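You operate a simulated robot arm through the tools that you are given. There is no shell and no other tool.

The job below is to be done with a simulated robot arm. You get a single attempt, and the scene is never put back.

## Task
Shut the yellow cover; stamp the ball in the blue cup four strokes.
Fine: turn that cup under the foot; one run, the dial stays on 4, the ball stays in its cup; switch off at the end; leave the other balls.

It is judged by the outcome, as a careful person would: the job done as asked, and still so three seconds after it is handed in. It fails if anything else is knocked over, pushed out of place, dropped, spilled or broken. Lids that push on must go on centred and level and be pressed home; caps that screw on are set level and turned clockwise until they are tight.

## Robot
A 7-joint arm with a two-finger gripper, hanging from a carriage that runs on a rail from [1.194, -2.012] to [-0.072, 0.121] (x, y) and turns from -344 to 344 degrees about z. Base frame: it is fixed where the carriage stands at the start and does not move with it; the origin is on the floor, on the carriage's upright axis, x ahead of it, y to its left, z up; the surface under the hand at the start is at about z = 0.7. Units: m, degrees, N and s.
With the tool pointing down near the work surface it reaches from about 0.1 to 0.6 m from the robot's upright axis, wherever it stands. Its first joint turns from -143.0 to 143.0 degrees. Places, roughly: blue-thread ball [1.25, -0.75, 0.75]; orange-thread ball [1, -0.5, 0.75]; stamper start button [1.4, -0.8, 1.1]; stamper switch [1.5, -1, 1.1]; strokes dial [1.4, -0.8, 1.2]; turntable of the stamper [1.4, -0.9, 0.8]; yellow cover of the stamper [1.4, -0.9, 0.9]. Payload 1.37 kg.
Tool frame: the origin (TCP) lies between the finger pads and is the grasp point; the fingertips stand 0.016 m ahead of it; z points along the fingers, y is the line along which they close. The gripper opens to 0.092 m. The gripper's body begins 0.074 m behind the TCP.
Orientation is that of the tool frame in the base frame, as a unit quaternion [w, x, y, z]. With the fingers straight down and closing along the base's y, the tool's x points along the base's -x, its y along +y and its z along -z.

## Interface
- The arm moves only by the tool drive_tool. Its argument "increments" is a list of rows, each a list of 3 entries, a list of its own where there are three numbers: the closure, from 0 (fully open) to 1 (shut), then the shift along the tool's x, y, z in units of 30 mm (1.0 is 30 mm), then the turn, a rotation vector about the tool's x, y, z in units of 4 degrees (1.0 is 4 degrees). In form: [[hand, [x, y, z], [rx, ry, rz]], ...]. A call has 1 to 20 rows; each row shifts and turns the commanded pose from where the row before left it, along the tool's axes as they then stand. A call with a number of a shift or a turn outside -1 to 1 is refused whole. Rows are played at 5 a second. More than 0.05 m and 8.6 degrees between two rows, or a gripper value outside its range, and nothing of the call is played. Where a pose cannot be reached the arm comes as near as it can. A force on the tool above 40 N (or 10 N above the force at the start of the call, whichever is more), or a blocked arm, ends the call early, and 0.2 s more pass. The fingers move at their own pace and stop on an object; they squeeze with about 26 N. The grip force told is the motor's: it shows also when the fingers shut on nothing. Time passes only in rows, and 0.2 s behind the last, so rows that do not move let the fingers close. The reply holds the time, the measured pose of the TCP, the force on the tool along the base axes, the opening and the grip force, in the units named above and with some noise, with the torque about the TCP (base axes, N m) and any sound that the robot's microphone picked up.
- Cameras (640 x 400 px; columns grow to the right, rows downward): "scene" is now at [0.2974, 0.0081, 1.8486]; the picture's right is [0.12, -0.99, 0.00], its down [-0.77, -0.10, -0.63] and it looks along [0.62, 0.08, -0.78] (base axes); focal length 276 px, centre (320, 200). "wrist" rides on the gripper at [0.071, 0.019, -0.111] in the tool frame; the picture's right is [-0.26, 0.96, 0.00], its down [-0.78, -0.21, -0.59] and it looks along [-0.57, -0.15, 0.81] (tool axes); focal length 280 px, centre (320, 200).
- capture(camera): a new picture of that camera. It takes no simulated time.
- move_column(by): slides the trunk up (or, below 0, down) by that many m; the arm and the scene camera ride with it, the base frame stays. It gives what a move gives, with no picture.
- roll_base(legs): drives the robot by 1 to 6 legs, each [ahead, left, turn to the left] in m, m and degrees, along the robot's own axes; the way and the turn of a leg run together, so that a leg with both is an arc; at most 1.5 m and 180 degrees a leg. The arm and the cameras ride along, it lands a little off, and it stops where it bumps. It keeps to its track: a leg is cut to what the track allows. It gives what a move gives.
- head_to(pan, tilt): turns the head with the scene camera to pan (to the left, within 155 degrees either way) and tilt (down, from -29 to 69), counted from straight ahead of the robot. It gives what a move gives.
- locate(camera, pixels): for up to 12 pixels [column, row] of the newest picture of that camera ("zoom" is the newest enlarged one), the place [x, y, z] in the base frame of the surface seen there, good to about 0.003 m. It takes no simulated time.
- zoom(camera, box): a new picture of the part [left, top, right, bottom] of that camera's present view, enlarged. It takes no simulated time.
- hand_in(): hands the job in; it is judged then, once.

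Open the gripper and draw the arm clear of the work before you hand the job in, unless the task says otherwise.

The tools are called after "Request:" as name(argument=value, ...) on one line, values as JSON. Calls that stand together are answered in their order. drive_tool: Moves the arm, as the interface text tells. Its arguments: {"type":"object","properties":{"increments":{"type":"array","items":{"type":"array"}}},"required":["increments"]} The other tools are called the same way: move_column (by) slides the trunk up or down; roll_base (legs) drives the base; head_to (pan, tilt) turns the head that bears the scene camera; capture (camera) takes a picture; locate (camera, pixels) gives the place of the surface under pixels of a picture; zoom (camera, box) takes an enlarged picture of a part of a camera's view; hand_in () hands the job in.

At the start:

```text
time: 0.0
eef_pos: [0.7922, 0.0964, 1.1473]
orientation: [0.0, 0.0, 1.0, 0.0]
ft_force: [0.3, 0.0, 0.8]
ft_torque: [-0.03, 0.0, 0.01]
finger_gap: 0.0921
finger_force: 0.1
trunk travel left (down, up): [-0.5, 0.081]
robot x, y, heading: [0.0043, 0.0005, 0.1]
head pan, tilt: [7.1, 51.3]
```

scene: 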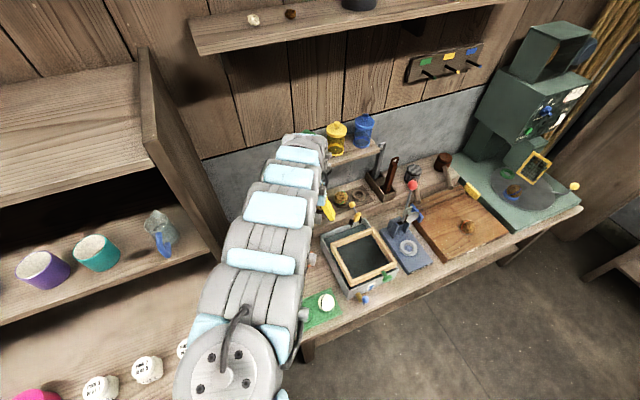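
wrist: 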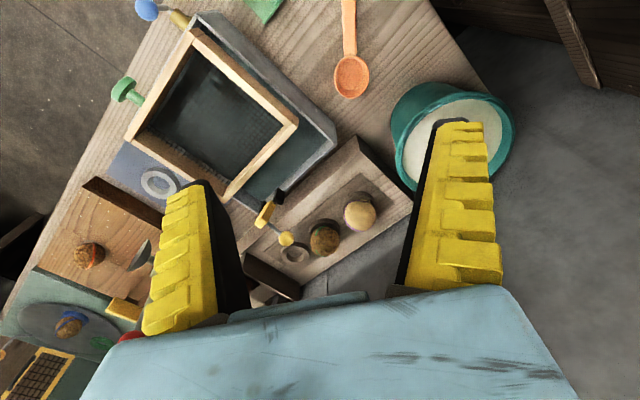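

The scene picture shows the stamper at the upper right (around pixel 530,130). I zoom in on it to learn its parts.

Request:
zoom(camera="scene", box=[440, 10, 620, 240])

Request:
zoom(camera="scene", box=[300, 90, 600, 310])

```text
1.74 times, centred on (530, 125) of scene
```

zoom: 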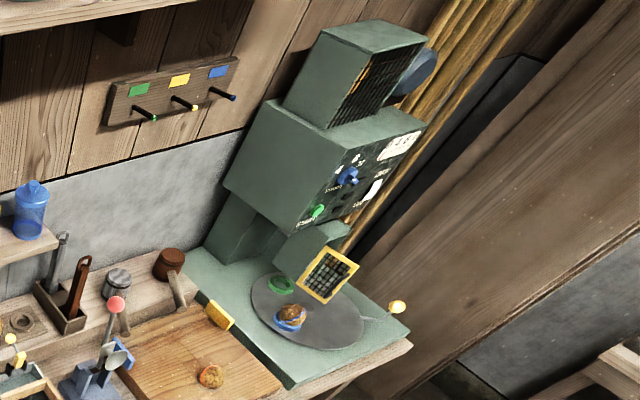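

```text
1.82 times, centred on (450, 200) of scene
```

zoom: 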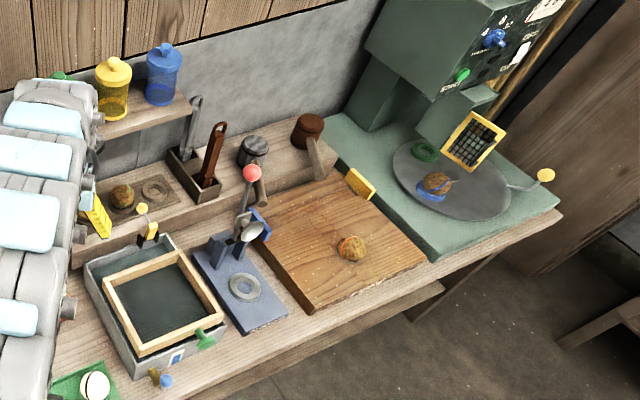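

The stamper's front faces right/down in the picture, with a blue dial, green button, white plates and a mesh cover held open. I locate several of its parts.

Request:
zoom(camera="scene", box=[490, 60, 600, 140])

Request:
locate(camera="scene", pixels=[[513, 190], [574, 186], [534, 166], [545, 110], [530, 133], [470, 188], [500, 175], [580, 206], [512, 233], [310, 340], [575, 93], [550, 190]])

```text
5.00 times, centred on (545, 100) of scene
```

zoom: 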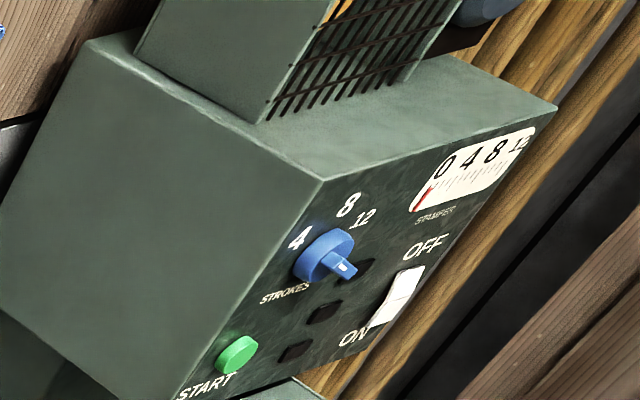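

```text
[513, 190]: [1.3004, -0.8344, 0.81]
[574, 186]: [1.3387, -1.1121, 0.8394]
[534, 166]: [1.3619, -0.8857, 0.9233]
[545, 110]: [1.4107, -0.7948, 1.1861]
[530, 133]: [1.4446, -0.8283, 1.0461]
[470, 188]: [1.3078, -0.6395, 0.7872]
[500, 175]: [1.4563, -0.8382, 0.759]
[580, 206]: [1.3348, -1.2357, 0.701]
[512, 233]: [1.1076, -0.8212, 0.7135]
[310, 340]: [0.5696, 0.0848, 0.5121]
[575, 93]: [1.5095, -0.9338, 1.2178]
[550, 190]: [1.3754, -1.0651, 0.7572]
```

The panel reads OFF above and ON below a white rocker, the dial is blue and START is green. Before driving along the rail I pull the arm back and up over clear space.

Request:
drive_tool(increments=[[1, [1, 0, -0.3], [0, 0, 0]], [1, [1, 0, -0.3], [0, 0, 0]], [1, [1, 0, -0.3], [0, 0, 0]], [1, [1, 0, -0.3], [0, 0, 0]], [1, [1, 0, -0.3], [0, 0, 0]], [1, [1, 0, -0.3], [0, 0, 0]], [1, [1, 0, -0.3], [0, 0, 0]], [1, [1, 0, 0], [0, 0, 0]], [1, [1, 0, 0], [0, 0, 0]]])

```text
time: 2.0
eef_pos: [0.7141, 0.1164, 1.1576]
orientation: [-0.002, 0.001, 1.0, 0.001]
ft_force: [0.2, 0.2, 0.4]
ft_torque: [0.0, 0.01, -0.04]
finger_gap: 0.0001
finger_force: 26.0
out of reach, approached as far as the arm can: row 3, 4, 5, 6, 7, 8, 9
trunk travel left (down, up): [-0.5, 0.081]
robot x, y, heading: [-0.006, 0.0004, 0.4]
head pan, tilt: [7.1, 51.3]
```

The arm can't fold further at this height, but at heading 0 its tip stays about 0.6 m from the rail line, clear in front of the bench's tall objects. I drive along the rail partway toward the stamper.

Request:
roll_base(legs=[[0.38, -0.64, -15]])

Request:
capture(camera="scene")

```text
time: 6.0
eef_pos: [1.0919, -0.7005, 1.1568]
orientation: [-0.002, 0.13, 0.991, 0.0]
ft_force: [-0.7, -0.9, 0.0]
ft_torque: [0.02, 0.01, -0.01]
finger_gap: 0.0
finger_force: 26.0
trunk travel left (down, up): [-0.5, 0.081]
robot x, y, heading: [0.3718, -0.6295, -14.6]
head pan, tilt: [7.1, 51.3]
```

```text
taken
```

scene: 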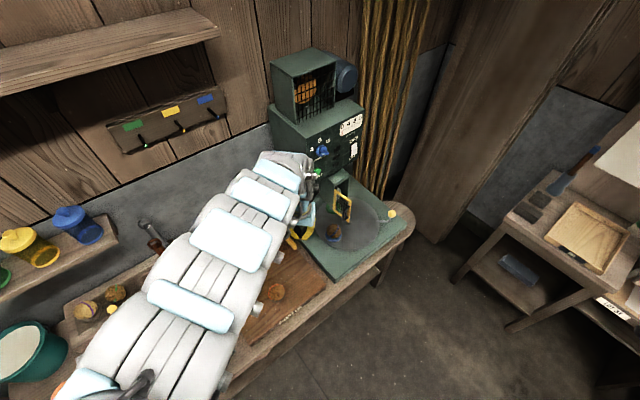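

Now the stamper's front is visible around (340,170) and a second table stands at the right (570,230). I zoom on the stamper and locate that table.

Request:
zoom(camera="scene", box=[260, 40, 430, 290])

Request:
zoom(camera="scene", box=[290, 95, 370, 195])

Request:
locate(camera="scene", pixels=[[590, 235], [510, 210], [620, 165], [440, 225], [392, 213], [345, 205]])

```text
1.60 times, centred on (345, 165) of scene
```

zoom: 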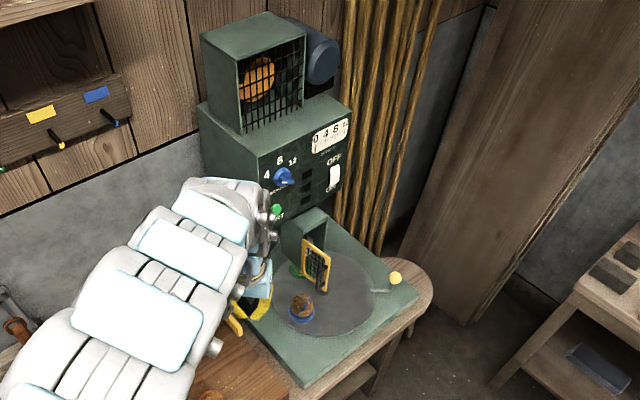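

```text
4.00 times, centred on (330, 145) of scene
```

zoom: 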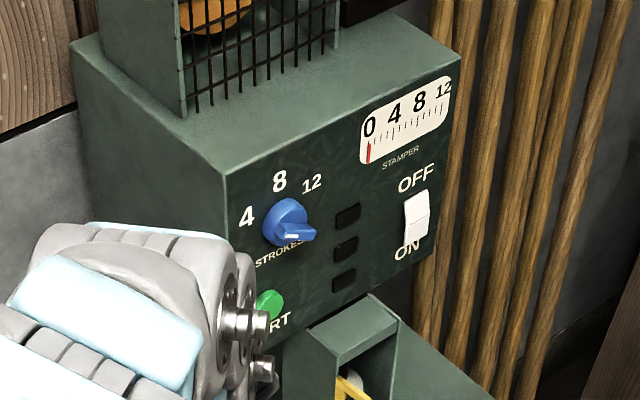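

```text
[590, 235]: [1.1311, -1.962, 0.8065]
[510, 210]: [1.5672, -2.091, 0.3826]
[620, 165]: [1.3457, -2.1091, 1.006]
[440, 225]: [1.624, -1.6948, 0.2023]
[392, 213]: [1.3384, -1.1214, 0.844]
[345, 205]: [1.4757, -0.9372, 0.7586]
```

The dial's labels are 4, 8, 12, and the rocker has OFF at top and ON at bottom; the turntable with the blue cup shows at zoom (300,310). I lower the tool and pull it toward the robot to get a compact pose.

Request:
drive_tool(increments=[[1, [0, 0, 1], [0, 0, 0]], [1, [0, 0, 1], [0, 0, 0]], [1, [0, 0, 1], [0, 0, 0]], [1, [1, 0, 1], [0, 0, 0]], [1, [1, 0, 0], [0, 0, 0]], [1, [1, 0, 0], [0, 0, 0]], [1, [1, 0, 0], [0, 0, 0]], [1, [1, 0, 0], [0, 0, 0]], [1, [1, 0, 0], [0, 0, 0]], [1, [1, 0, 0], [0, 0, 0]]])

```text
time: 8.2
eef_pos: [1.0192, -0.6467, 1.039]
orientation: [-0.003, 0.13, 0.991, 0.0]
ft_force: [-0.2, -0.9, -0.2]
ft_torque: [0.02, -0.01, 0.01]
finger_gap: 0.0001
finger_force: 26.0
out of reach, approached as far as the arm can: row 6, 7, 8, 9, 10
trunk travel left (down, up): [-0.5, 0.081]
robot x, y, heading: [0.3769, -0.6287, -14.9]
head pan, tilt: [7.1, 51.3]
```

The arm only folds to about 0.64 m here. I'll turn the robot so the arm points along the rail, drive to stand nearly opposite the stamper, and pan the head to view its front.

Request:
roll_base(legs=[[0, 0, -44], [0.37, 0, 0]])

Request:
head_to(pan=90, tilt=45)

Request:
capture(camera="scene")

```text
time: 12.6
eef_pos: [1.016, -1.4058, 1.0388]
orientation: [-0.003, 0.491, 0.871, 0.001]
ft_force: [0.6, 1.0, -0.2]
ft_torque: [0.02, 0.01, 0.02]
finger_gap: 0.0
finger_force: 26.8
trunk travel left (down, up): [-0.5, 0.081]
robot x, y, heading: [0.5629, -0.9484, -58.6]
head pan, tilt: [7.1, 51.3]
```

```text
time: 14.2
eef_pos: [1.0166, -1.404, 1.0389]
orientation: [-0.003, 0.49, 0.872, 0.001]
ft_force: [-0.5, 0.0, 1.2]
ft_torque: [0.0, -0.01, -0.02]
finger_gap: 0.0
finger_force: 26.0
trunk travel left (down, up): [-0.5, 0.081]
robot x, y, heading: [0.5642, -0.9496, -58.9]
head pan, tilt: [90.0, 45.0]
```

```text
taken
```

scene: 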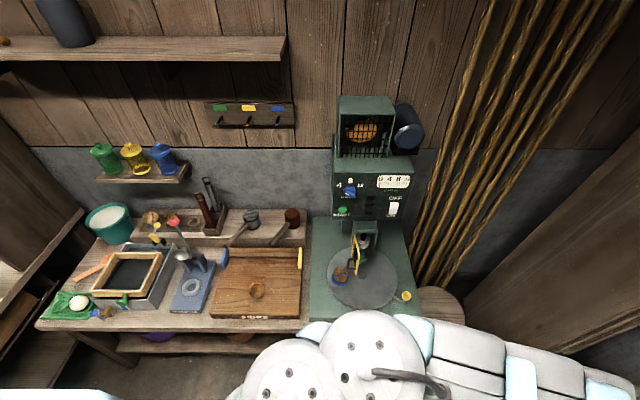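

Now I have a frontal view of the stamper around (370,230). I zoom into it and its panel.

Request:
zoom(camera="scene", box=[300, 200, 440, 320])

Request:
zoom(camera="scene", box=[325, 165, 425, 225])

```text
3.33 times, centred on (370, 260) of scene
```

zoom: 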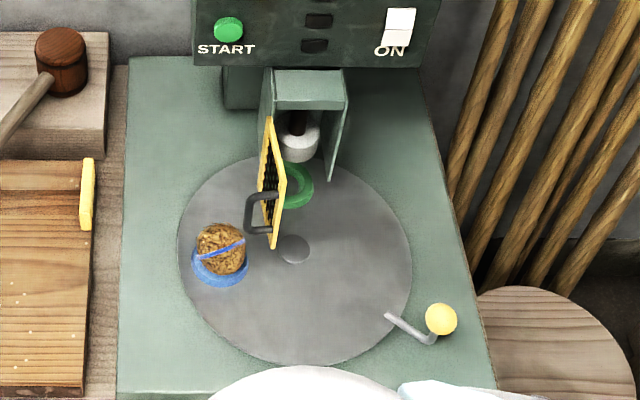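

```text
6.40 times, centred on (375, 195) of scene
```

zoom: 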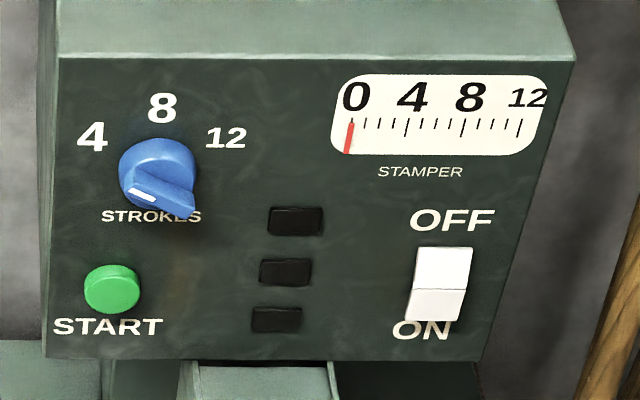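

The white mark on the dial's bar points left toward 4, the needle is at 0, and the rocker seems tilted with the ON half out. I locate panel parts in this enlarged picture.

Request:
locate(camera="zoom", pixels=[[110, 288], [443, 265], [437, 305], [158, 172], [140, 195], [90, 240], [380, 200], [300, 345], [500, 300], [60, 60], [572, 60], [480, 350]])

Request:
zoom(camera="scene", box=[330, 215, 420, 315])

```text
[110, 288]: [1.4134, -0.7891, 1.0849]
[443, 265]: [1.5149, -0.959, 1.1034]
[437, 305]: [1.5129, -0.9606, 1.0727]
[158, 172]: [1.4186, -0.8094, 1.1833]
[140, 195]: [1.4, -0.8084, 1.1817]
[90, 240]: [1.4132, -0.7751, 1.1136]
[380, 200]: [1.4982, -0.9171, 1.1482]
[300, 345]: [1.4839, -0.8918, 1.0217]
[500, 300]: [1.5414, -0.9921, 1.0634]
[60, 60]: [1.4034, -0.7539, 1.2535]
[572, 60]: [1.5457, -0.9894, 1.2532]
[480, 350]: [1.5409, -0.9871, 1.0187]
```

```text
4.00 times, centred on (375, 265) of scene
```

zoom: 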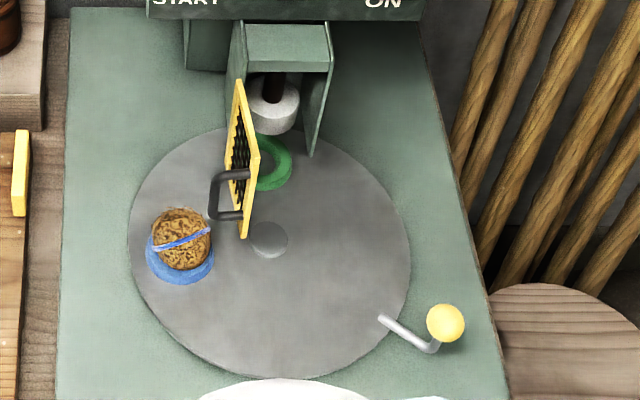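

The panel plane and control positions are clear now. Next I locate the turntable, cup, ball, cover, guard and knob in the new enlarged picture.

Request:
locate(camera="zoom", pixels=[[270, 240], [180, 265], [180, 225], [183, 210], [273, 172], [446, 323], [383, 318], [430, 346], [129, 230], [410, 240], [270, 378], [275, 112]])

Request:
locate(camera="zoom", pixels=[[240, 90], [244, 232], [256, 160], [214, 210], [232, 216], [245, 172], [310, 150], [330, 60], [237, 60], [330, 30], [240, 25], [322, 110]])

```text
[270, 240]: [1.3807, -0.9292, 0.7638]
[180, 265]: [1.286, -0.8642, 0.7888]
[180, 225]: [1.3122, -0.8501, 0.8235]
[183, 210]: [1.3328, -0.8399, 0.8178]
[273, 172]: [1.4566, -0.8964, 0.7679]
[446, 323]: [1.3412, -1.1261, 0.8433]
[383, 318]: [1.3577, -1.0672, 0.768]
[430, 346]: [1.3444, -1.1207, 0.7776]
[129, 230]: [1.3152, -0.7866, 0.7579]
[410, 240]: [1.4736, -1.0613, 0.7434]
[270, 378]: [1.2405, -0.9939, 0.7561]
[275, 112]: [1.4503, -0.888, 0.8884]
```

```text
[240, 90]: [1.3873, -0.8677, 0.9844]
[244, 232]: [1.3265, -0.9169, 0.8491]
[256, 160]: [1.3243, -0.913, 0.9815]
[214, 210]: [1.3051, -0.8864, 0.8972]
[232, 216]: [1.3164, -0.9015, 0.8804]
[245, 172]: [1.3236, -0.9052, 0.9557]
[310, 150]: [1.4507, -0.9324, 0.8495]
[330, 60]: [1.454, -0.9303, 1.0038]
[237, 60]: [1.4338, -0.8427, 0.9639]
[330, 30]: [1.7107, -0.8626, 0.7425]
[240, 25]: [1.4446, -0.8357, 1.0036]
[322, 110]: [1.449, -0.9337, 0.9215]
```

Converted to bench axes: turntable centre is about (1.381,-0.929), blue cup sits about 97° counter-clockwise from the foot, the cover's bottom (z 0.849) clears the ball's top (z ~0.825), and the knob is at (1.341,-1.126,0.84). I turn the robot to face the bench, left of the stamper.

Request:
roll_base(legs=[[0, 0, 90]])

Request:
drive_tool(increments=[[1, [0, 0, 1], [0, 0, 0]], [1, [1, 0, 1], [0, 0, 0]], [1, [1, 0, 1], [0, 0, 0]], [1, [1, 0, 1], [0, 0, 0]], [1, [1, 0, 0.5], [0, 0, 0]], [1, [1, 0, 0], [0, 0, 0]], [1, [1, 0, 0], [0, 0, 0]], [1, [1, 0, 0], [0, 0, 0]]])

Request:
head_to(pan=-30, tilt=45)

Request:
capture(camera="scene")

```text
time: 18.4
eef_pos: [1.0145, -0.4857, 1.0397]
orientation: [-0.001, -0.275, 0.962, -0.001]
ft_force: [0.1, -0.4, -0.5]
ft_torque: [0.01, 0.0, -0.02]
finger_gap: 0.0
finger_force: 26.5
trunk travel left (down, up): [-0.5, 0.081]
robot x, y, heading: [0.5597, -0.9467, 31.8]
head pan, tilt: [90.0, 45.0]
```

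```text
time: 20.2
eef_pos: [0.8672, -0.5552, 0.8513]
orientation: [-0.002, -0.275, 0.961, -0.001]
ft_force: [0.7, -0.1, 0.2]
ft_torque: [-0.03, 0.02, -0.01]
finger_gap: 0.0001
finger_force: 26.2
out of reach, approached as far as the arm can: row 4, 5, 6, 7, 8
trunk travel left (down, up): [-0.5, 0.081]
robot x, y, heading: [0.5641, -0.9472, 32.0]
head pan, tilt: [90.0, 45.0]
```

```text
time: 22.2
eef_pos: [0.866, -0.5544, 0.8517]
orientation: [-0.004, -0.274, 0.962, -0.002]
ft_force: [-0.1, -0.6, 0.3]
ft_torque: [0.02, 0.01, -0.04]
finger_gap: 0.0
finger_force: 26.3
trunk travel left (down, up): [-0.5, 0.081]
robot x, y, heading: [0.5642, -0.9439, 31.8]
head pan, tilt: [-30.0, 45.0]
```

```text
taken
```

scene: 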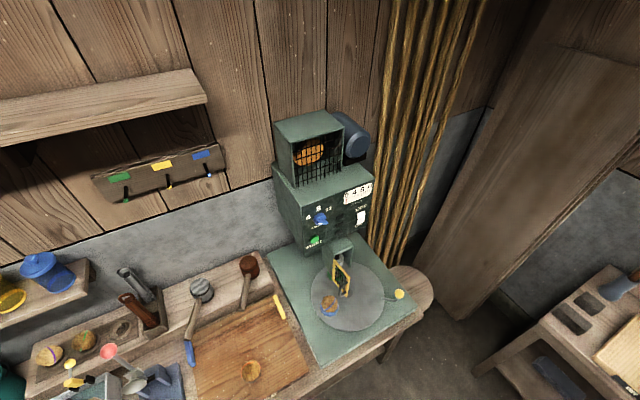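

The tool is now at (0.866,-0.554,0.852), in front of the bench edge. I drive right along the rail to stand in front of the stamper.

Request:
roll_base(legs=[[0, -0.42, 0]])

Request:
head_to(pan=5, tilt=52)

Request:
capture(camera="scene")

Request:
capture(camera="wrist")

```text
time: 24.8
eef_pos: [1.0789, -0.9158, 0.851]
orientation: [-0.003, -0.275, 0.961, -0.002]
ft_force: [-0.1, -0.3, -0.4]
ft_torque: [0.0, -0.03, -0.02]
finger_gap: 0.0001
finger_force: 25.7
trunk travel left (down, up): [-0.5, 0.081]
robot x, y, heading: [0.7768, -1.3041, 31.8]
head pan, tilt: [-30.0, 45.0]
```

```text
time: 25.8
eef_pos: [1.0798, -0.9161, 0.8512]
orientation: [-0.003, -0.276, 0.961, -0.002]
ft_force: [0.3, -0.1, 0.1]
ft_torque: [-0.01, 0.02, -0.01]
finger_gap: 0.0
finger_force: 26.0
trunk travel left (down, up): [-0.5, 0.081]
robot x, y, heading: [0.7752, -1.3069, 31.8]
head pan, tilt: [5.0, 52.0]
```

```text
taken
```

scene: 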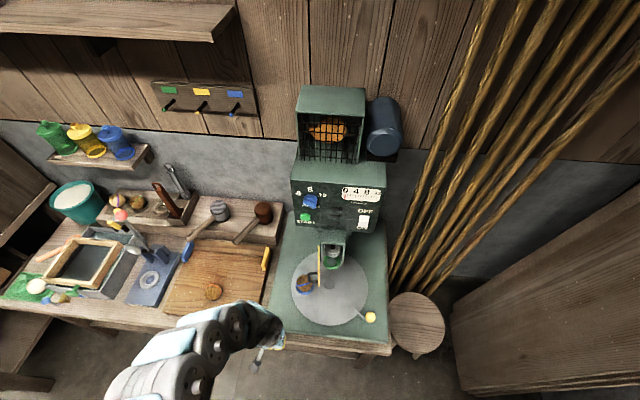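

```text
taken
```

wrist: 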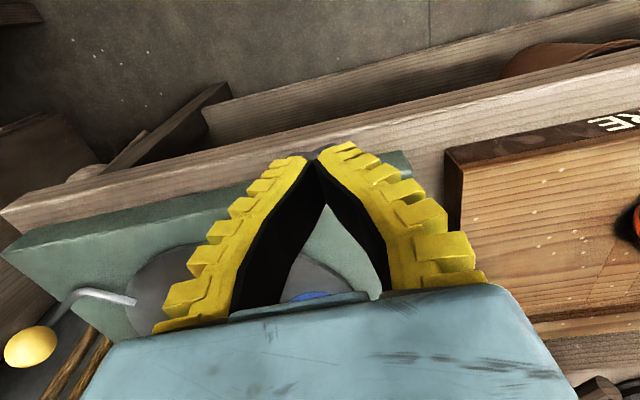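

The robot now stands right in front of the stamper. I zoom from this straight-on view to check cover, cups and rocker.

Request:
zoom(camera="scene", box=[280, 170, 400, 250])

Request:
zoom(camera="scene", box=[280, 235, 390, 335])

Request:
locate(camera="zoom", pixels=[[519, 331], [511, 346], [525, 320], [150, 215], [165, 240], [285, 130], [300, 95], [300, 180], [228, 70], [236, 200], [400, 320], [435, 335]])

```text
5.00 times, centred on (340, 210) of scene
```

zoom: 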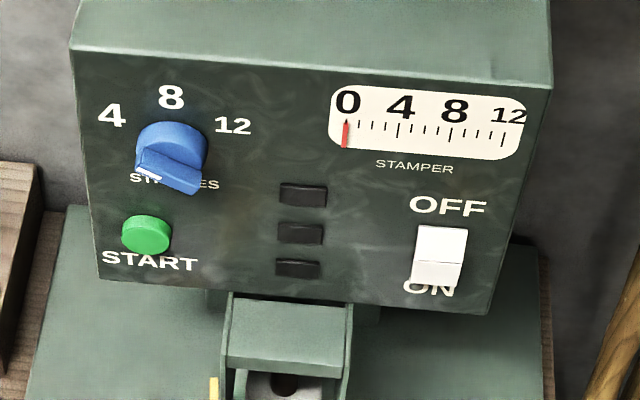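

```text
4.00 times, centred on (335, 285) of scene
```

zoom: 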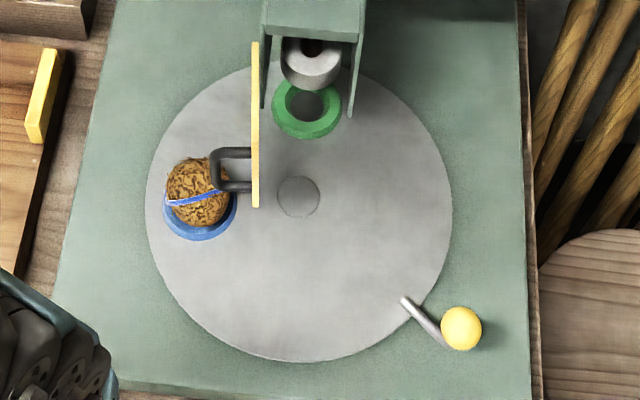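

```text
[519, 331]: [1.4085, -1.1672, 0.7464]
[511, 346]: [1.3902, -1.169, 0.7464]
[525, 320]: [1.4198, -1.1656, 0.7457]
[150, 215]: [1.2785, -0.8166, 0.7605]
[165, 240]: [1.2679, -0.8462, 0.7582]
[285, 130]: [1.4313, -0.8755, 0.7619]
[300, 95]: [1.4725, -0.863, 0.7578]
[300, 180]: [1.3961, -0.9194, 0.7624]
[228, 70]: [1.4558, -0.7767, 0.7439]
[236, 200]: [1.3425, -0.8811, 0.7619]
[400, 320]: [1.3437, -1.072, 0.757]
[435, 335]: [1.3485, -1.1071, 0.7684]
```

The view from above shows blue cup ring around (200,205), green ring around (306,108), hub (299,196), knob (461,328). I locate these ring points precisely.

Request:
locate(camera="zoom", pixels=[[277, 112], [336, 112], [306, 133], [306, 105], [299, 197], [167, 210], [233, 210], [200, 237], [197, 180], [461, 328], [310, 65], [405, 300]])

Request:
locate(camera="zoom", pixels=[[255, 45], [255, 200], [215, 170], [215, 155], [245, 152], [245, 186], [358, 20], [355, 100], [265, 20], [264, 100], [440, 345], [461, 310]])

```text
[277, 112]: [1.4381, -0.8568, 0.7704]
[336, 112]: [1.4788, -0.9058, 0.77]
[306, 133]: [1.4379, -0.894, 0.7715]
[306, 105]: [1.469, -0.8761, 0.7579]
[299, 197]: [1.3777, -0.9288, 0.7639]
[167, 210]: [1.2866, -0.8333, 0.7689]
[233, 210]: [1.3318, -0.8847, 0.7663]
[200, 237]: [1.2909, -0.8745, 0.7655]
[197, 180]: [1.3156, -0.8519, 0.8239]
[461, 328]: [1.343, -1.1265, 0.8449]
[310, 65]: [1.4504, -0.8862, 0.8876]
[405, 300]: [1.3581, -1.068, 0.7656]
```

```text
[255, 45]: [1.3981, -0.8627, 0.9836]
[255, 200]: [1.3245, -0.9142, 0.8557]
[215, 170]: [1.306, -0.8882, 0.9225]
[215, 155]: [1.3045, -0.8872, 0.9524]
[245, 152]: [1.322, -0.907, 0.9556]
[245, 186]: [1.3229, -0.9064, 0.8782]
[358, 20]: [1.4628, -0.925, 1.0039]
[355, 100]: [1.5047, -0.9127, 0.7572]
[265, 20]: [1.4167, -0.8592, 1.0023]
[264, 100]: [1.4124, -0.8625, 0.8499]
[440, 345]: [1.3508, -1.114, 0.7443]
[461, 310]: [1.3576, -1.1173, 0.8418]
```

Green ring sits exactly under the foot at 90°, handle at -40°, and blue at about 189°, so a 100° clockwise turn should bring blue under the foot (knob mirrored to the left). I raise the tool, open the fingers and move out a little.

Request:
drive_tool(increments=[[0, [-1, 0, -0.5], [0, 0, 0]], [0, [-1, 0, -0.8], [0, 0, 0]], [0, [0, 0, -0.9], [0, 0, 0]]])

```text
time: 26.6
eef_pos: [1.1358, -0.8795, 0.912]
orientation: [-0.003, -0.276, 0.961, -0.002]
ft_force: [-1.1, -0.2, -0.4]
ft_torque: [0.03, -0.03, -0.01]
finger_gap: 0.0921
finger_force: 0.1
out of reach, approached as far as the arm can: row 3
trunk travel left (down, up): [-0.5, 0.081]
robot x, y, heading: [0.7758, -1.3077, 32.1]
head pan, tilt: [5.0, 52.0]
```

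The tool is at z 0.912 with fingers open. I now swing over to above the knob while turning the hand about 49° so the fingers close along the knob's path of travel.

Request:
drive_tool(increments=[[0, [-0.145, -0.822, 0], [0, 0, -0.948]], [0, [-0.091, -0.83, 0], [0, 0, -0.948]], [0, [-0.036, -0.834, 0], [0, 0, -0.948]], [0, [0.02, -0.835, 0], [0, 0, -0.948]], [0, [0.075, -0.832, 0], [0, 0, -0.948]], [0, [0.13, -0.825, 0], [0, 0, -0.948]], [0, [0.184, -0.814, 0], [0, 0, -0.948]], [0, [0.237, -0.801, 0], [0, 0, -0.948]], [0, [0.29, -0.783, 0], [0, 0, -0.948]], [0, [0.341, -0.762, 0], [0, 0, -0.948]], [0, [0.39, -0.738, 0], [0, 0, -0.948]], [0, [0.438, -0.711, 0], [0, 0, -0.948]], [0, [0.484, -0.68, 0], [0, 0, -0.948]], [0, [0, 0, 0], [0, 0, 0]]])

Request:
capture(camera="wrist")

Request:
capture(camera="scene")

```text
time: 29.6
eef_pos: [1.3566, -1.1188, 0.9063]
orientation: [-0.003, -0.652, 0.758, -0.001]
ft_force: [0.4, 0.3, 0.2]
ft_torque: [0.03, 0.01, 0.0]
finger_gap: 0.092
finger_force: 0.1
out of reach, approached as far as the arm can: row 1, 3
trunk travel left (down, up): [-0.5, 0.081]
robot x, y, heading: [0.7769, -1.305, 32.2]
head pan, tilt: [5.0, 52.0]
```

```text
taken
```

wrist: 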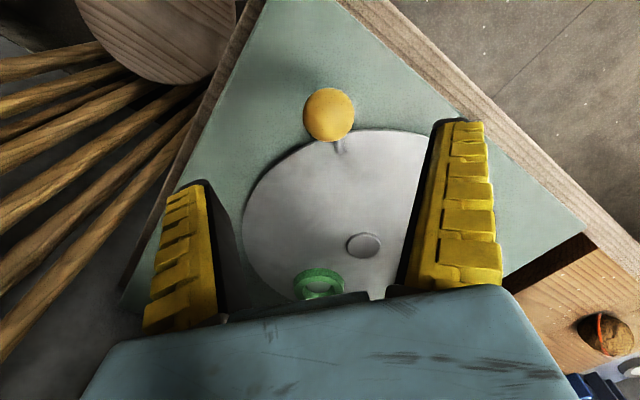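

```text
taken
```

scene: 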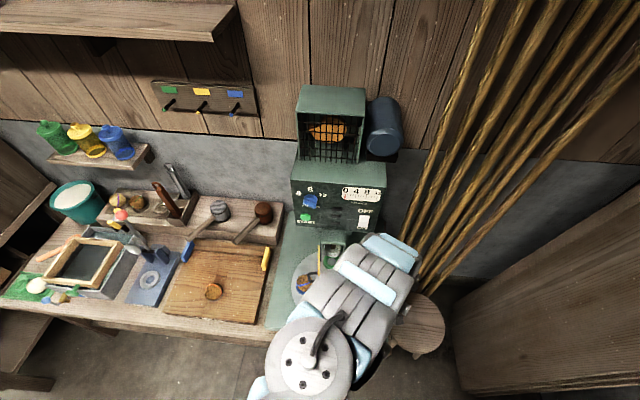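

The wrist view shows the yellow knob at (329,115) between the fingers' span. I locate it to refine the grasp.

Request:
locate(camera="wrist", pixels=[[329, 115], [305, 115], [352, 115], [329, 92], [329, 138], [342, 150], [363, 245], [320, 285]])

```text
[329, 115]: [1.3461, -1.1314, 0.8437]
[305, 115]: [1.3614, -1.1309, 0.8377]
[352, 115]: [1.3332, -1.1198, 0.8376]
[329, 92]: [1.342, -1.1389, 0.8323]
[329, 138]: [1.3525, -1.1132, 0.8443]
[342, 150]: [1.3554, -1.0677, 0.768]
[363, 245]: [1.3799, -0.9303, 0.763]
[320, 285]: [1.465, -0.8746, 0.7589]
```

The knob's centre works out to about (1.348,-1.126,0.827). I centre the tool over it, descend 78 mm and close on it gradually.

Request:
drive_tool(increments=[[0, [0.28, 0.247, 0], [0, 0, 0]], [0, [0, 0, 0.87], [0, 0, 0]], [0, [0, 0, 0.87], [0, 0, 0]], [0, [0, 0, 0.87], [0, 0, 0]], [0.3, [0, 0, 0], [0, 0, 0]], [0.45, [0, 0, 0], [0, 0, 0]], [0.6, [0, 0, 0], [0, 0, 0]], [0.8, [0, 0, 0], [0, 0, 0]], [1, [0, 0, 0], [0, 0, 0]], [1, [0, 0, 0], [0, 0, 0]]])

Request:
capture(camera="wrist")

```text
time: 31.8
eef_pos: [1.3469, -1.1237, 0.8286]
orientation: [-0.003, -0.652, 0.758, -0.001]
ft_force: [0.6, 0.5, 0.0]
ft_torque: [0.34, -0.07, 0.0]
finger_gap: 0.0308
finger_force: 28.2
trunk travel left (down, up): [-0.5, 0.081]
robot x, y, heading: [0.7759, -1.3065, 32.0]
head pan, tilt: [5.0, 52.0]
```

```text
taken
```

wrist: 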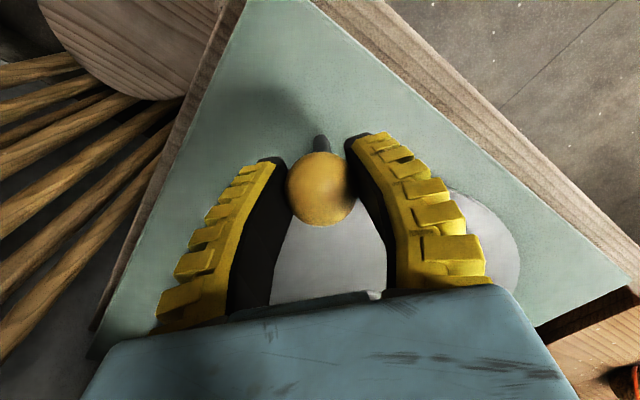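

The knob is held (gap 0.031 m). I turn it about the hub clockwise, a small test of 12° first.

Request:
drive_tool(increments=[[1, [-0.004, 0.114, 0], [0, 0, 0.25]], [1, [-0.004, 0.114, 0], [0, 0, 0.25]], [1, [-0.008, 0.229, 0], [0, 0, 0.5]], [1, [-0.008, 0.229, 0], [0, 0, 0.5]], [1, [-0.008, 0.229, 0], [0, 0, 0.5]], [1, [-0.008, 0.229, 0], [0, 0, 0.5]], [1, [-0.004, 0.114, 0], [0, 0, 0.25]], [1, [-0.004, 0.114, 0], [0, 0, 0.25]]])

Request:
zoom(camera="scene", box=[260, 220, 440, 340])

```text
time: 33.6
eef_pos: [1.3069, -1.1124, 0.8298]
orientation: [-0.003, -0.568, 0.823, -0.002]
ft_force: [1.8, 3.5, -7.1]
ft_torque: [0.25, -0.12, -0.01]
finger_gap: 0.0293
finger_force: 28.2
trunk travel left (down, up): [-0.5, 0.081]
robot x, y, heading: [0.7713, -1.3094, 32.2]
head pan, tilt: [5.0, 52.0]
```

```text
3.33 times, centred on (350, 280) of scene
```

zoom: 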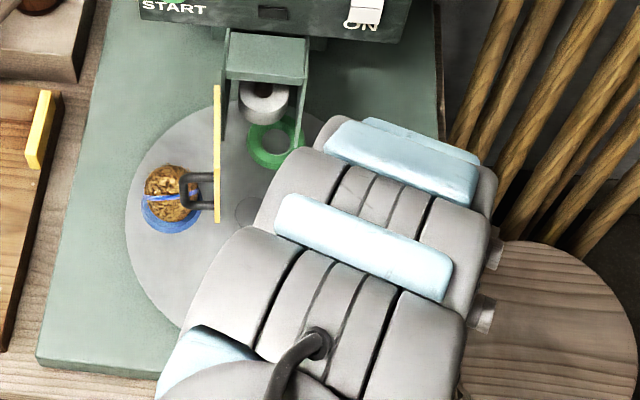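

The table turns with the knob: green slid right and blue moved back. Forces are small (7 N), so I continue another 30°.

Request:
drive_tool(increments=[[1, [-0.008, 0.229, 0.02], [0, 0, 0.5]], [1, [-0.008, 0.229, 0.02], [0, 0, 0.5]], [1, [-0.008, 0.229, 0.01], [0, 0, 0.5]], [1, [-0.008, 0.229, 0], [0, 0, 0.5]], [1, [-0.008, 0.229, 0], [0, 0, 0.5]], [1, [-0.008, 0.229, 0], [0, 0, 0.5]], [1, [-0.008, 0.229, 0], [0, 0, 0.5]], [1, [-0.008, 0.229, 0], [0, 0, 0.5]], [1, [-0.008, 0.229, 0], [0, 0, 0.5]], [1, [-0.008, 0.229, 0], [0, 0, 0.5]], [1, [-0.008, 0.229, 0], [0, 0, 0.5]], [1, [-0.008, 0.229, 0], [0, 0, 0.5]], [1, [-0.008, 0.229, 0], [0, 0, 0.5]], [1, [-0.004, 0.114, 0], [0, 0, 0.25]], [1, [-0.004, 0.114, 0], [0, 0, 0.25]]])

Request:
zoom(camera="scene", box=[260, 220, 440, 340])

Request:
capture(camera="wrist")

```text
time: 36.8
eef_pos: [1.2296, -1.0569, 0.8277]
orientation: [-0.002, -0.353, 0.936, -0.001]
ft_force: [4.5, 3.2, 0.2]
ft_torque: [0.03, -0.03, 0.08]
finger_gap: 0.0282
finger_force: 28.1
trunk travel left (down, up): [-0.5, 0.081]
robot x, y, heading: [0.7787, -1.305, 32.0]
head pan, tilt: [5.0, 52.0]
```

```text
3.33 times, centred on (350, 280) of scene
```

zoom: 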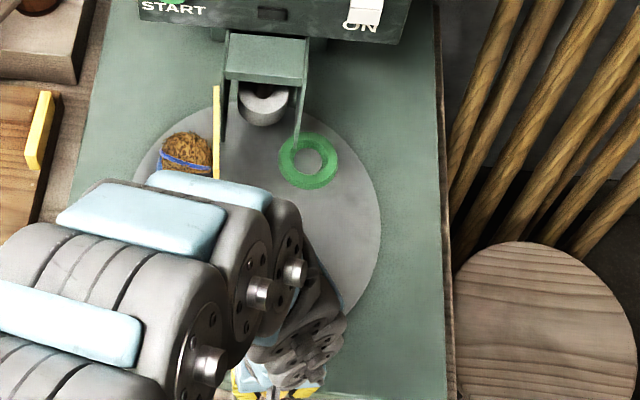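

```text
taken
```

wrist: 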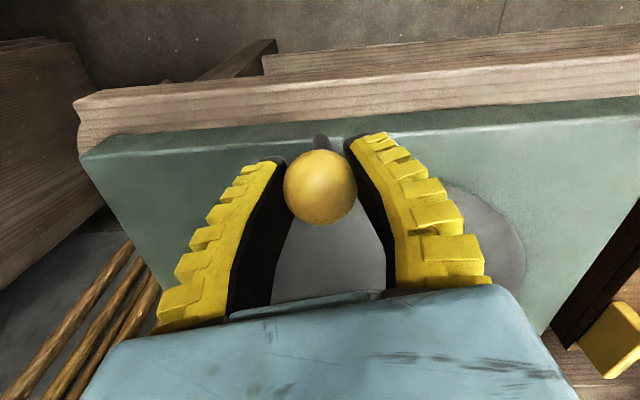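

The table has turned about 42°, though the knob looks to be working outward in the fingers (gap down to 0.028). I check the knob's place in the wrist view at (320,187).

Request:
locate(camera="wrist", pixels=[[320, 187], [320, 160], [320, 215], [295, 187], [345, 187], [320, 140], [375, 150], [272, 165]])

```text
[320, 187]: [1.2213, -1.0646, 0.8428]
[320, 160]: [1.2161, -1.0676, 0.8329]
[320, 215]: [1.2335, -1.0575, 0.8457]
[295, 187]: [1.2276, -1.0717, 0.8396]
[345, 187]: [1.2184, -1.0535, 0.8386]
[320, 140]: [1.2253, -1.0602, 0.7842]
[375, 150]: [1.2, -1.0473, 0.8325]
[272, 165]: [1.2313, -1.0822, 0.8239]
```

The knob is still well centred in the pads (sphere centre about 2 mm from the TCP). 40° are done; I continue another 39°.

Request:
drive_tool(increments=[[1, [-0.008, 0.229, 0], [0, 0, 0.5]], [1, [-0.008, 0.229, 0], [0, 0, 0.5]], [1, [-0.008, 0.229, 0], [0, 0, 0.5]], [1, [-0.008, 0.229, 0], [0, 0, 0.5]], [1, [-0.008, 0.229, 0], [0, 0, 0.5]], [1, [-0.008, 0.229, 0], [0, 0, 0.5]], [1, [-0.008, 0.229, 0], [0, 0, 0.5]], [1, [-0.008, 0.229, 0], [0, 0, 0.5]], [1, [-0.008, 0.229, 0], [0, 0, 0.5]], [1, [-0.008, 0.229, 0], [0, 0, 0.5]], [1, [-0.008, 0.229, 0], [0, 0, 0.5]], [1, [-0.008, 0.229, 0], [0, 0, 0.5]], [1, [-0.008, 0.229, 0], [0, 0, 0.5]], [1, [-0.008, 0.229, 0], [0, 0, 0.5]], [1, [-0.008, 0.229, 0], [0, 0, 0.5]], [1, [-0.008, 0.229, 0], [0, 0, 0.5]], [1, [-0.008, 0.229, 0], [0, 0, 0.5]], [1, [-0.008, 0.229, 0], [0, 0, 0.5]], [1, [-0.008, 0.229, 0], [0, 0, 0.5]], [1, [-0.004, 0.114, 0], [0, 0, 0.25]]])

Request:
zoom(camera="scene", box=[260, 220, 440, 340])

Request:
capture(camera="wrist")

```text
time: 41.0
eef_pos: [1.181, -0.9352, 0.8277]
orientation: [-0.002, -0.02, 1.0, -0.003]
ft_force: [-4.2, 0.7, 0.9]
ft_torque: [-0.05, 0.39, 0.12]
finger_gap: 0.0285
finger_force: 27.1
trunk travel left (down, up): [-0.5, 0.081]
robot x, y, heading: [0.7747, -1.3103, 32.0]
head pan, tilt: [5.0, 52.0]
```

```text
3.33 times, centred on (350, 280) of scene
```

zoom: 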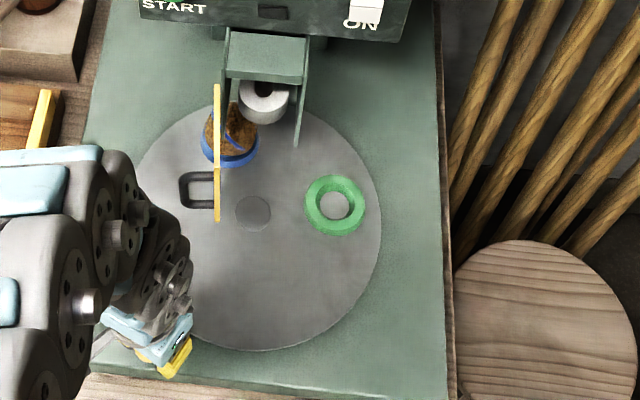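

```text
taken
```

wrist: 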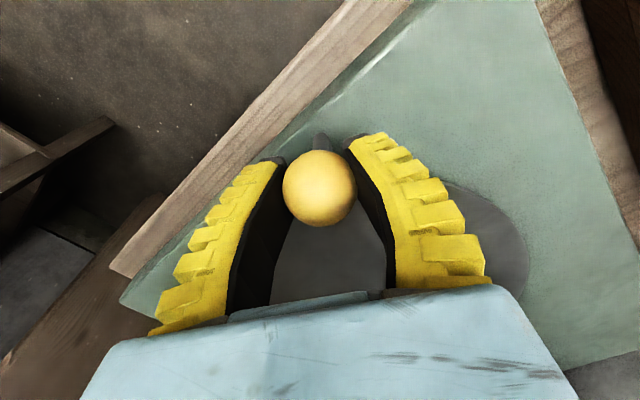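

About 79° are done; the blue cup is now just left of the foot and the green ring at (335,205). I measure the green ring and the blue cup to fix the remaining angle.

Request:
locate(camera="zoom", pixels=[[311, 207], [359, 207], [335, 229], [335, 182], [335, 205], [252, 213], [205, 152], [255, 148], [230, 163], [265, 110], [240, 105], [288, 105]])

```text
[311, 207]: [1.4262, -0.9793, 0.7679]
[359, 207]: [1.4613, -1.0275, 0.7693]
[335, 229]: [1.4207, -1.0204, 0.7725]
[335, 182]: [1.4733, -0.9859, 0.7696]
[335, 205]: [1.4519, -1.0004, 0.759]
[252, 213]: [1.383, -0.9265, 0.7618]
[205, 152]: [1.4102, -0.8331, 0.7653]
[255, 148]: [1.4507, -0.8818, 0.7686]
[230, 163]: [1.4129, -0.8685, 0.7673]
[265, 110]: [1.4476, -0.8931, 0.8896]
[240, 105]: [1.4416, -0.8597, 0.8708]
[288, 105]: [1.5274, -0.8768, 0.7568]
```

Green is at about 10.4° and blue about 111-113° (spacing ≈100°), so 21° remain. I turn those.

Request:
drive_tool(increments=[[1, [-0.008, 0.229, 0], [0, 0, 0.5]], [1, [-0.008, 0.229, 0], [0, 0, 0.5]], [1, [-0.008, 0.229, 0], [0, 0, 0.5]], [1, [-0.008, 0.229, 0], [0, 0, 0.5]], [1, [-0.008, 0.229, 0], [0, 0, 0.5]], [1, [-0.008, 0.229, 0], [0, 0, 0.5]], [1, [-0.008, 0.229, 0], [0, 0, 0.5]], [1, [-0.008, 0.229, 0], [0, 0, 0.5]], [1, [-0.008, 0.229, 0], [0, 0, 0.5]], [1, [-0.006, 0.172, 0], [0, 0, 0.375]], [1, [-0.006, 0.172, 0], [0, 0, 0.375]], [1, [0, 0, 0], [0, 0, 0]]])

Request:
zoom(camera="scene", box=[260, 220, 440, 340])

```text
time: 43.6
eef_pos: [1.1912, -0.8624, 0.827]
orientation: [-0.003, 0.162, 0.987, -0.003]
ft_force: [-9.0, 5.3, -3.7]
ft_torque: [-0.07, -0.19, 0.12]
finger_gap: 0.0286
finger_force: 28.1
trunk travel left (down, up): [-0.5, 0.081]
robot x, y, heading: [0.7755, -1.3103, 32.4]
head pan, tilt: [5.0, 52.0]
```

```text
3.33 times, centred on (350, 280) of scene
```

zoom: 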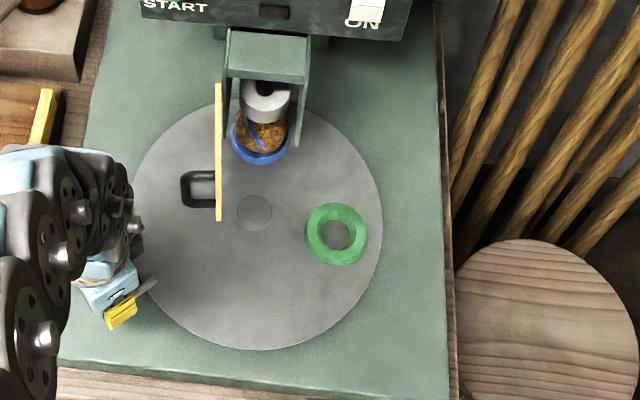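

The blue cup is now beneath the foot region. I zoom tighter to check the alignment of ball, foot and rings.

Request:
zoom(camera="scene", box=[315, 230, 375, 300])

Request:
locate(camera="zoom", pixels=[[105, 130], [175, 145], [165, 225]])

```text
5.71 times, centred on (345, 265) of scene
```

zoom: 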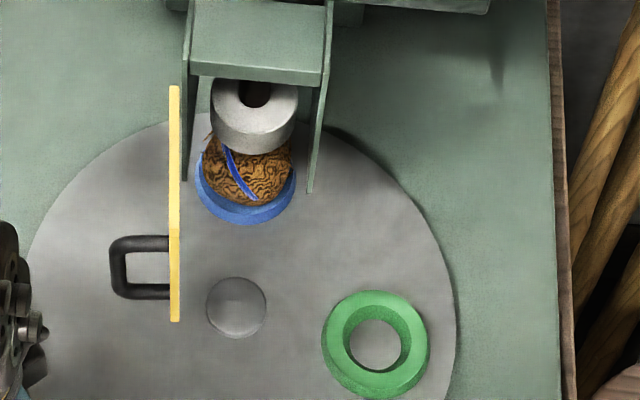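

```text
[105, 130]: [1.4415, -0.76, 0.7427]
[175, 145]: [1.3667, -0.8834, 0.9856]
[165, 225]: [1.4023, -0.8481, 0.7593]
```

I locate ring, foot, hub and ball points in this tighter view.

Request:
locate(camera="zoom", pixels=[[237, 307], [202, 190], [290, 190], [246, 216], [334, 345], [420, 345], [376, 385], [376, 302], [254, 140], [218, 120], [290, 120], [248, 175]])

```text
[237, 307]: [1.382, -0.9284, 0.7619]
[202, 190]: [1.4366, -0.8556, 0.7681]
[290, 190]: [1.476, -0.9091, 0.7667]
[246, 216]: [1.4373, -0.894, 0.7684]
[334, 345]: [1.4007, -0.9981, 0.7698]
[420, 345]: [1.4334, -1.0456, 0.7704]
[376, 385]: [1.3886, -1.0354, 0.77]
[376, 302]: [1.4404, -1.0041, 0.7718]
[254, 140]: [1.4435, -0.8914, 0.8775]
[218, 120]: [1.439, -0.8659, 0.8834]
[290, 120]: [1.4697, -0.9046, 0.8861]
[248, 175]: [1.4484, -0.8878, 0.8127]
```

Blue ring, foot and hub now line up (blue at ≈90.4°, foot and cup s-offset about 1.5 mm). I open the fingers gently and rise straight off the knob.

Request:
drive_tool(increments=[[0.66, [0, 0, 0], [0, 0, 0]], [0.5, [0, 0, 0], [0, 0, 0]], [0.3, [0, 0, 0], [0, 0, 0]], [0, [0, 0, 0], [0, 0, 0]], [0, [0, 0, -0.5], [0, 0, 0]], [0, [0, 0, -1], [0, 0, 0]], [0, [0, 0, -1], [0, 0, 0]], [0, [0, 0, -0.8], [0, 0, 0]]])

Request:
capture(camera="wrist")

Request:
capture(camera="scene")

Request:
zoom(camera="scene", box=[315, 230, 375, 300])

Request:
locate(camera="zoom", pixels=[[237, 307], [202, 190], [290, 190], [246, 216], [334, 345], [420, 345], [376, 385], [376, 302], [254, 140], [218, 120], [290, 120], [248, 175]])

```text
time: 45.4
eef_pos: [1.1945, -0.8629, 0.9279]
orientation: [0.0, 0.163, 0.987, -0.003]
ft_force: [0.1, 0.5, -0.1]
ft_torque: [0.01, -0.03, 0.02]
finger_gap: 0.0917
finger_force: 0.1
trunk travel left (down, up): [-0.5, 0.081]
robot x, y, heading: [0.7746, -1.3081, 31.9]
head pan, tilt: [5.0, 52.0]
```

```text
taken
```

wrist: 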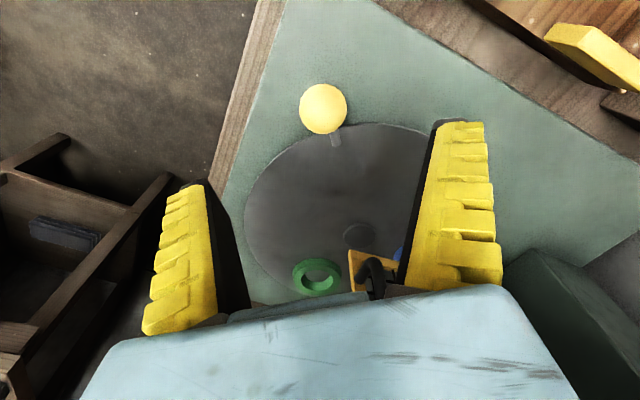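

```text
taken
```

scene: 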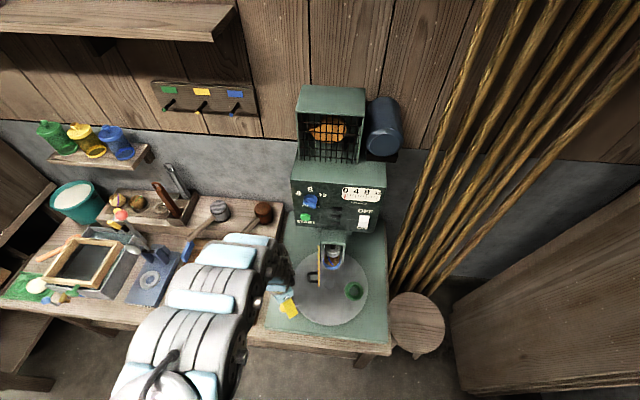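

```text
5.71 times, centred on (345, 265) of scene
```

zoom: 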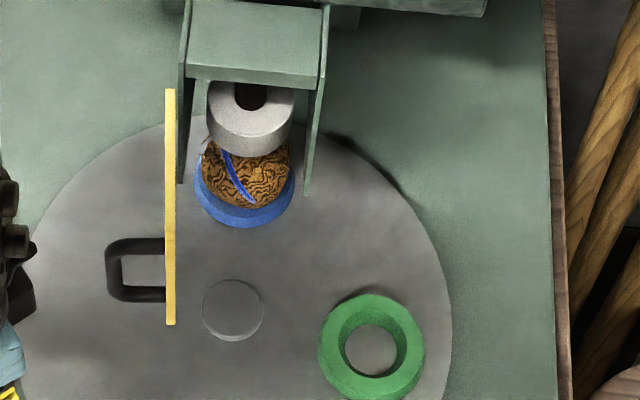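

```text
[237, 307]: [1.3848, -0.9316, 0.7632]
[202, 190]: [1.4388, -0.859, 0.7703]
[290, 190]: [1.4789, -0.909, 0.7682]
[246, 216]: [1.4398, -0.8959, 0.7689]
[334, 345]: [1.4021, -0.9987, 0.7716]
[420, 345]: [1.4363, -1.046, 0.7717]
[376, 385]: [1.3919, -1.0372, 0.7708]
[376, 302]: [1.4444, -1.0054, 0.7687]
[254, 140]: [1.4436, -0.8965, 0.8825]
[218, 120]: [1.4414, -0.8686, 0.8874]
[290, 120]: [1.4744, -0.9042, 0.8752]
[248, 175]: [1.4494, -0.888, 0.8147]
```

After release the cup is still aligned under the foot (about 1 mm). I look closely at the wrist's bulk before planning the cover push.

Request:
zoom(camera="scene", box=[180, 200, 380, 330])

Request:
locate(camera="zoom", pixels=[[215, 140], [285, 165], [300, 215], [320, 240], [345, 280], [325, 340], [240, 110], [290, 130]])

```text
3.08 times, centred on (280, 265) of scene
```

zoom: 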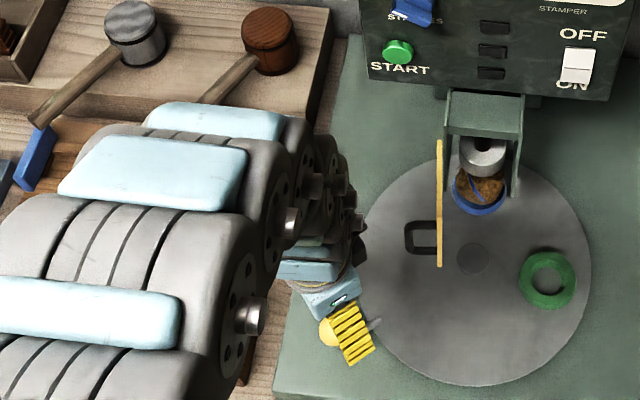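

```text
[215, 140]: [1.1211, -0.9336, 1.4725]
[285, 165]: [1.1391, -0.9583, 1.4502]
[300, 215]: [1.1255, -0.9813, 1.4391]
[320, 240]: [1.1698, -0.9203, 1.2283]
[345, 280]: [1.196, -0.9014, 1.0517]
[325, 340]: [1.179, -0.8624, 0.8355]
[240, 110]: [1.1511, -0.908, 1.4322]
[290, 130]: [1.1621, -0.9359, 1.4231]
```

The arm arches high and comes down vertically, so near the panel I want the hand tilted forward. I raise the column for more folding room first.

Request:
move_column(by=0.08)

Request:
drive_tool(increments=[[0.3, [0, 0, 0.5], [0, 0, -0.958]], [0.6, [0, 0, 0.5], [0, 0, -0.958]], [1, [0, 0, 0.5], [0, 0, -0.958]], [1, [0, 0, 0], [0, 0, -0.958]], [1, [0, 0, 0], [0, 0, -0.958]], [1, [0, 0, 0], [0, 0, -0.958]], [1, [0, 0, 0], [0, 0, -0.958]], [1, [0, 0, 0], [0, 0, -0.958]], [1, [0, 0, 0], [0, 0, -0.958]], [1, [0, 0, 0], [0, 0, -0.958]], [1, [0, 0, 0], [0, 0, -0.958]], [1, [0, 0, 0], [0, 0, -0.958]], [1, [0, 0, 0], [0, 0, -0.958]]])

```text
time: 46.6
eef_pos: [1.1932, -0.8629, 1.0056]
orientation: [-0.002, 0.162, 0.987, -0.003]
ft_force: [0.3, -0.1, 0.5]
ft_torque: [0.01, -0.03, 0.05]
finger_gap: 0.0918
finger_force: 0.1
trunk travel left (down, up): [-0.58, 0.001]
robot x, y, heading: [0.7759, -1.3095, 31.7]
head pan, tilt: [5.0, 52.0]
```

```text
time: 49.4
eef_pos: [1.194, -0.8623, 0.9606]
orientation: [-0.003, -0.268, 0.963, -0.001]
ft_force: [0.0, -0.3, -0.4]
ft_torque: [0.03, 0.01, 0.0]
finger_gap: 0.0001
finger_force: 26.2
trunk travel left (down, up): [-0.58, 0.001]
robot x, y, heading: [0.7748, -1.3062, 32.1]
head pan, tilt: [5.0, 52.0]
```

The hand now faces square to the panel. I tilt it 40° forward in place.

Request:
drive_tool(increments=[[1, [0, 0, 0], [0, -1, 0]], [1, [0, 0, 0], [0, -1, 0]], [1, [0, 0, 0], [0, -1, 0]], [1, [0, 0, 0], [0, -1, 0]], [1, [0, 0, 0], [0, -1, 0]], [1, [0, 0, 0], [0, -1, 0]], [1, [0, 0, 0], [0, -1, 0]], [1, [0, 0, 0], [0, -1, 0]], [1, [0, 0, 0], [0, -1, 0]], [1, [0, 0, 0], [0, -1, 0]]])

Request:
capture(camera="wrist")

Request:
capture(camera="scene")

```text
time: 51.6
eef_pos: [1.189, -0.8574, 0.9543]
orientation: [0.287, -0.257, 0.919, 0.087]
ft_force: [0.6, 0.7, 0.2]
ft_torque: [-0.04, 0.04, 0.05]
finger_gap: 0.0
finger_force: 26.0
out of reach, approached as far as the arm can: row 7, 9
trunk travel left (down, up): [-0.58, 0.001]
robot x, y, heading: [0.7768, -1.3058, 32.0]
head pan, tilt: [5.0, 52.0]
```

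```text
taken
```

wrist: 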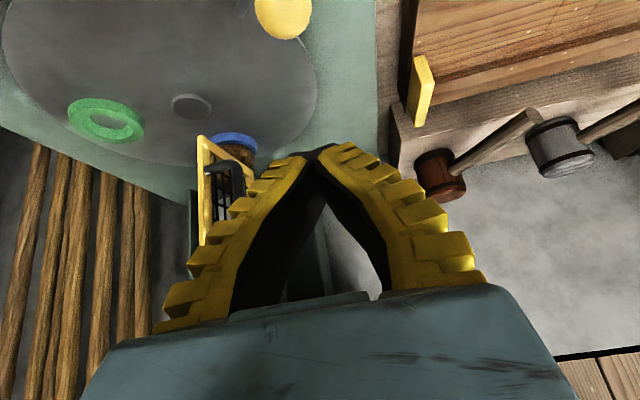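

```text
taken
```

scene: 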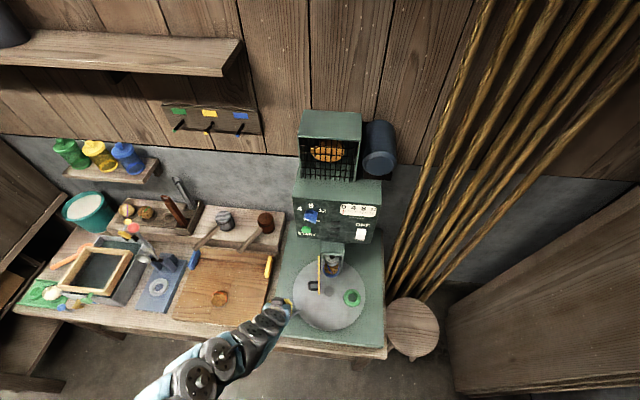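

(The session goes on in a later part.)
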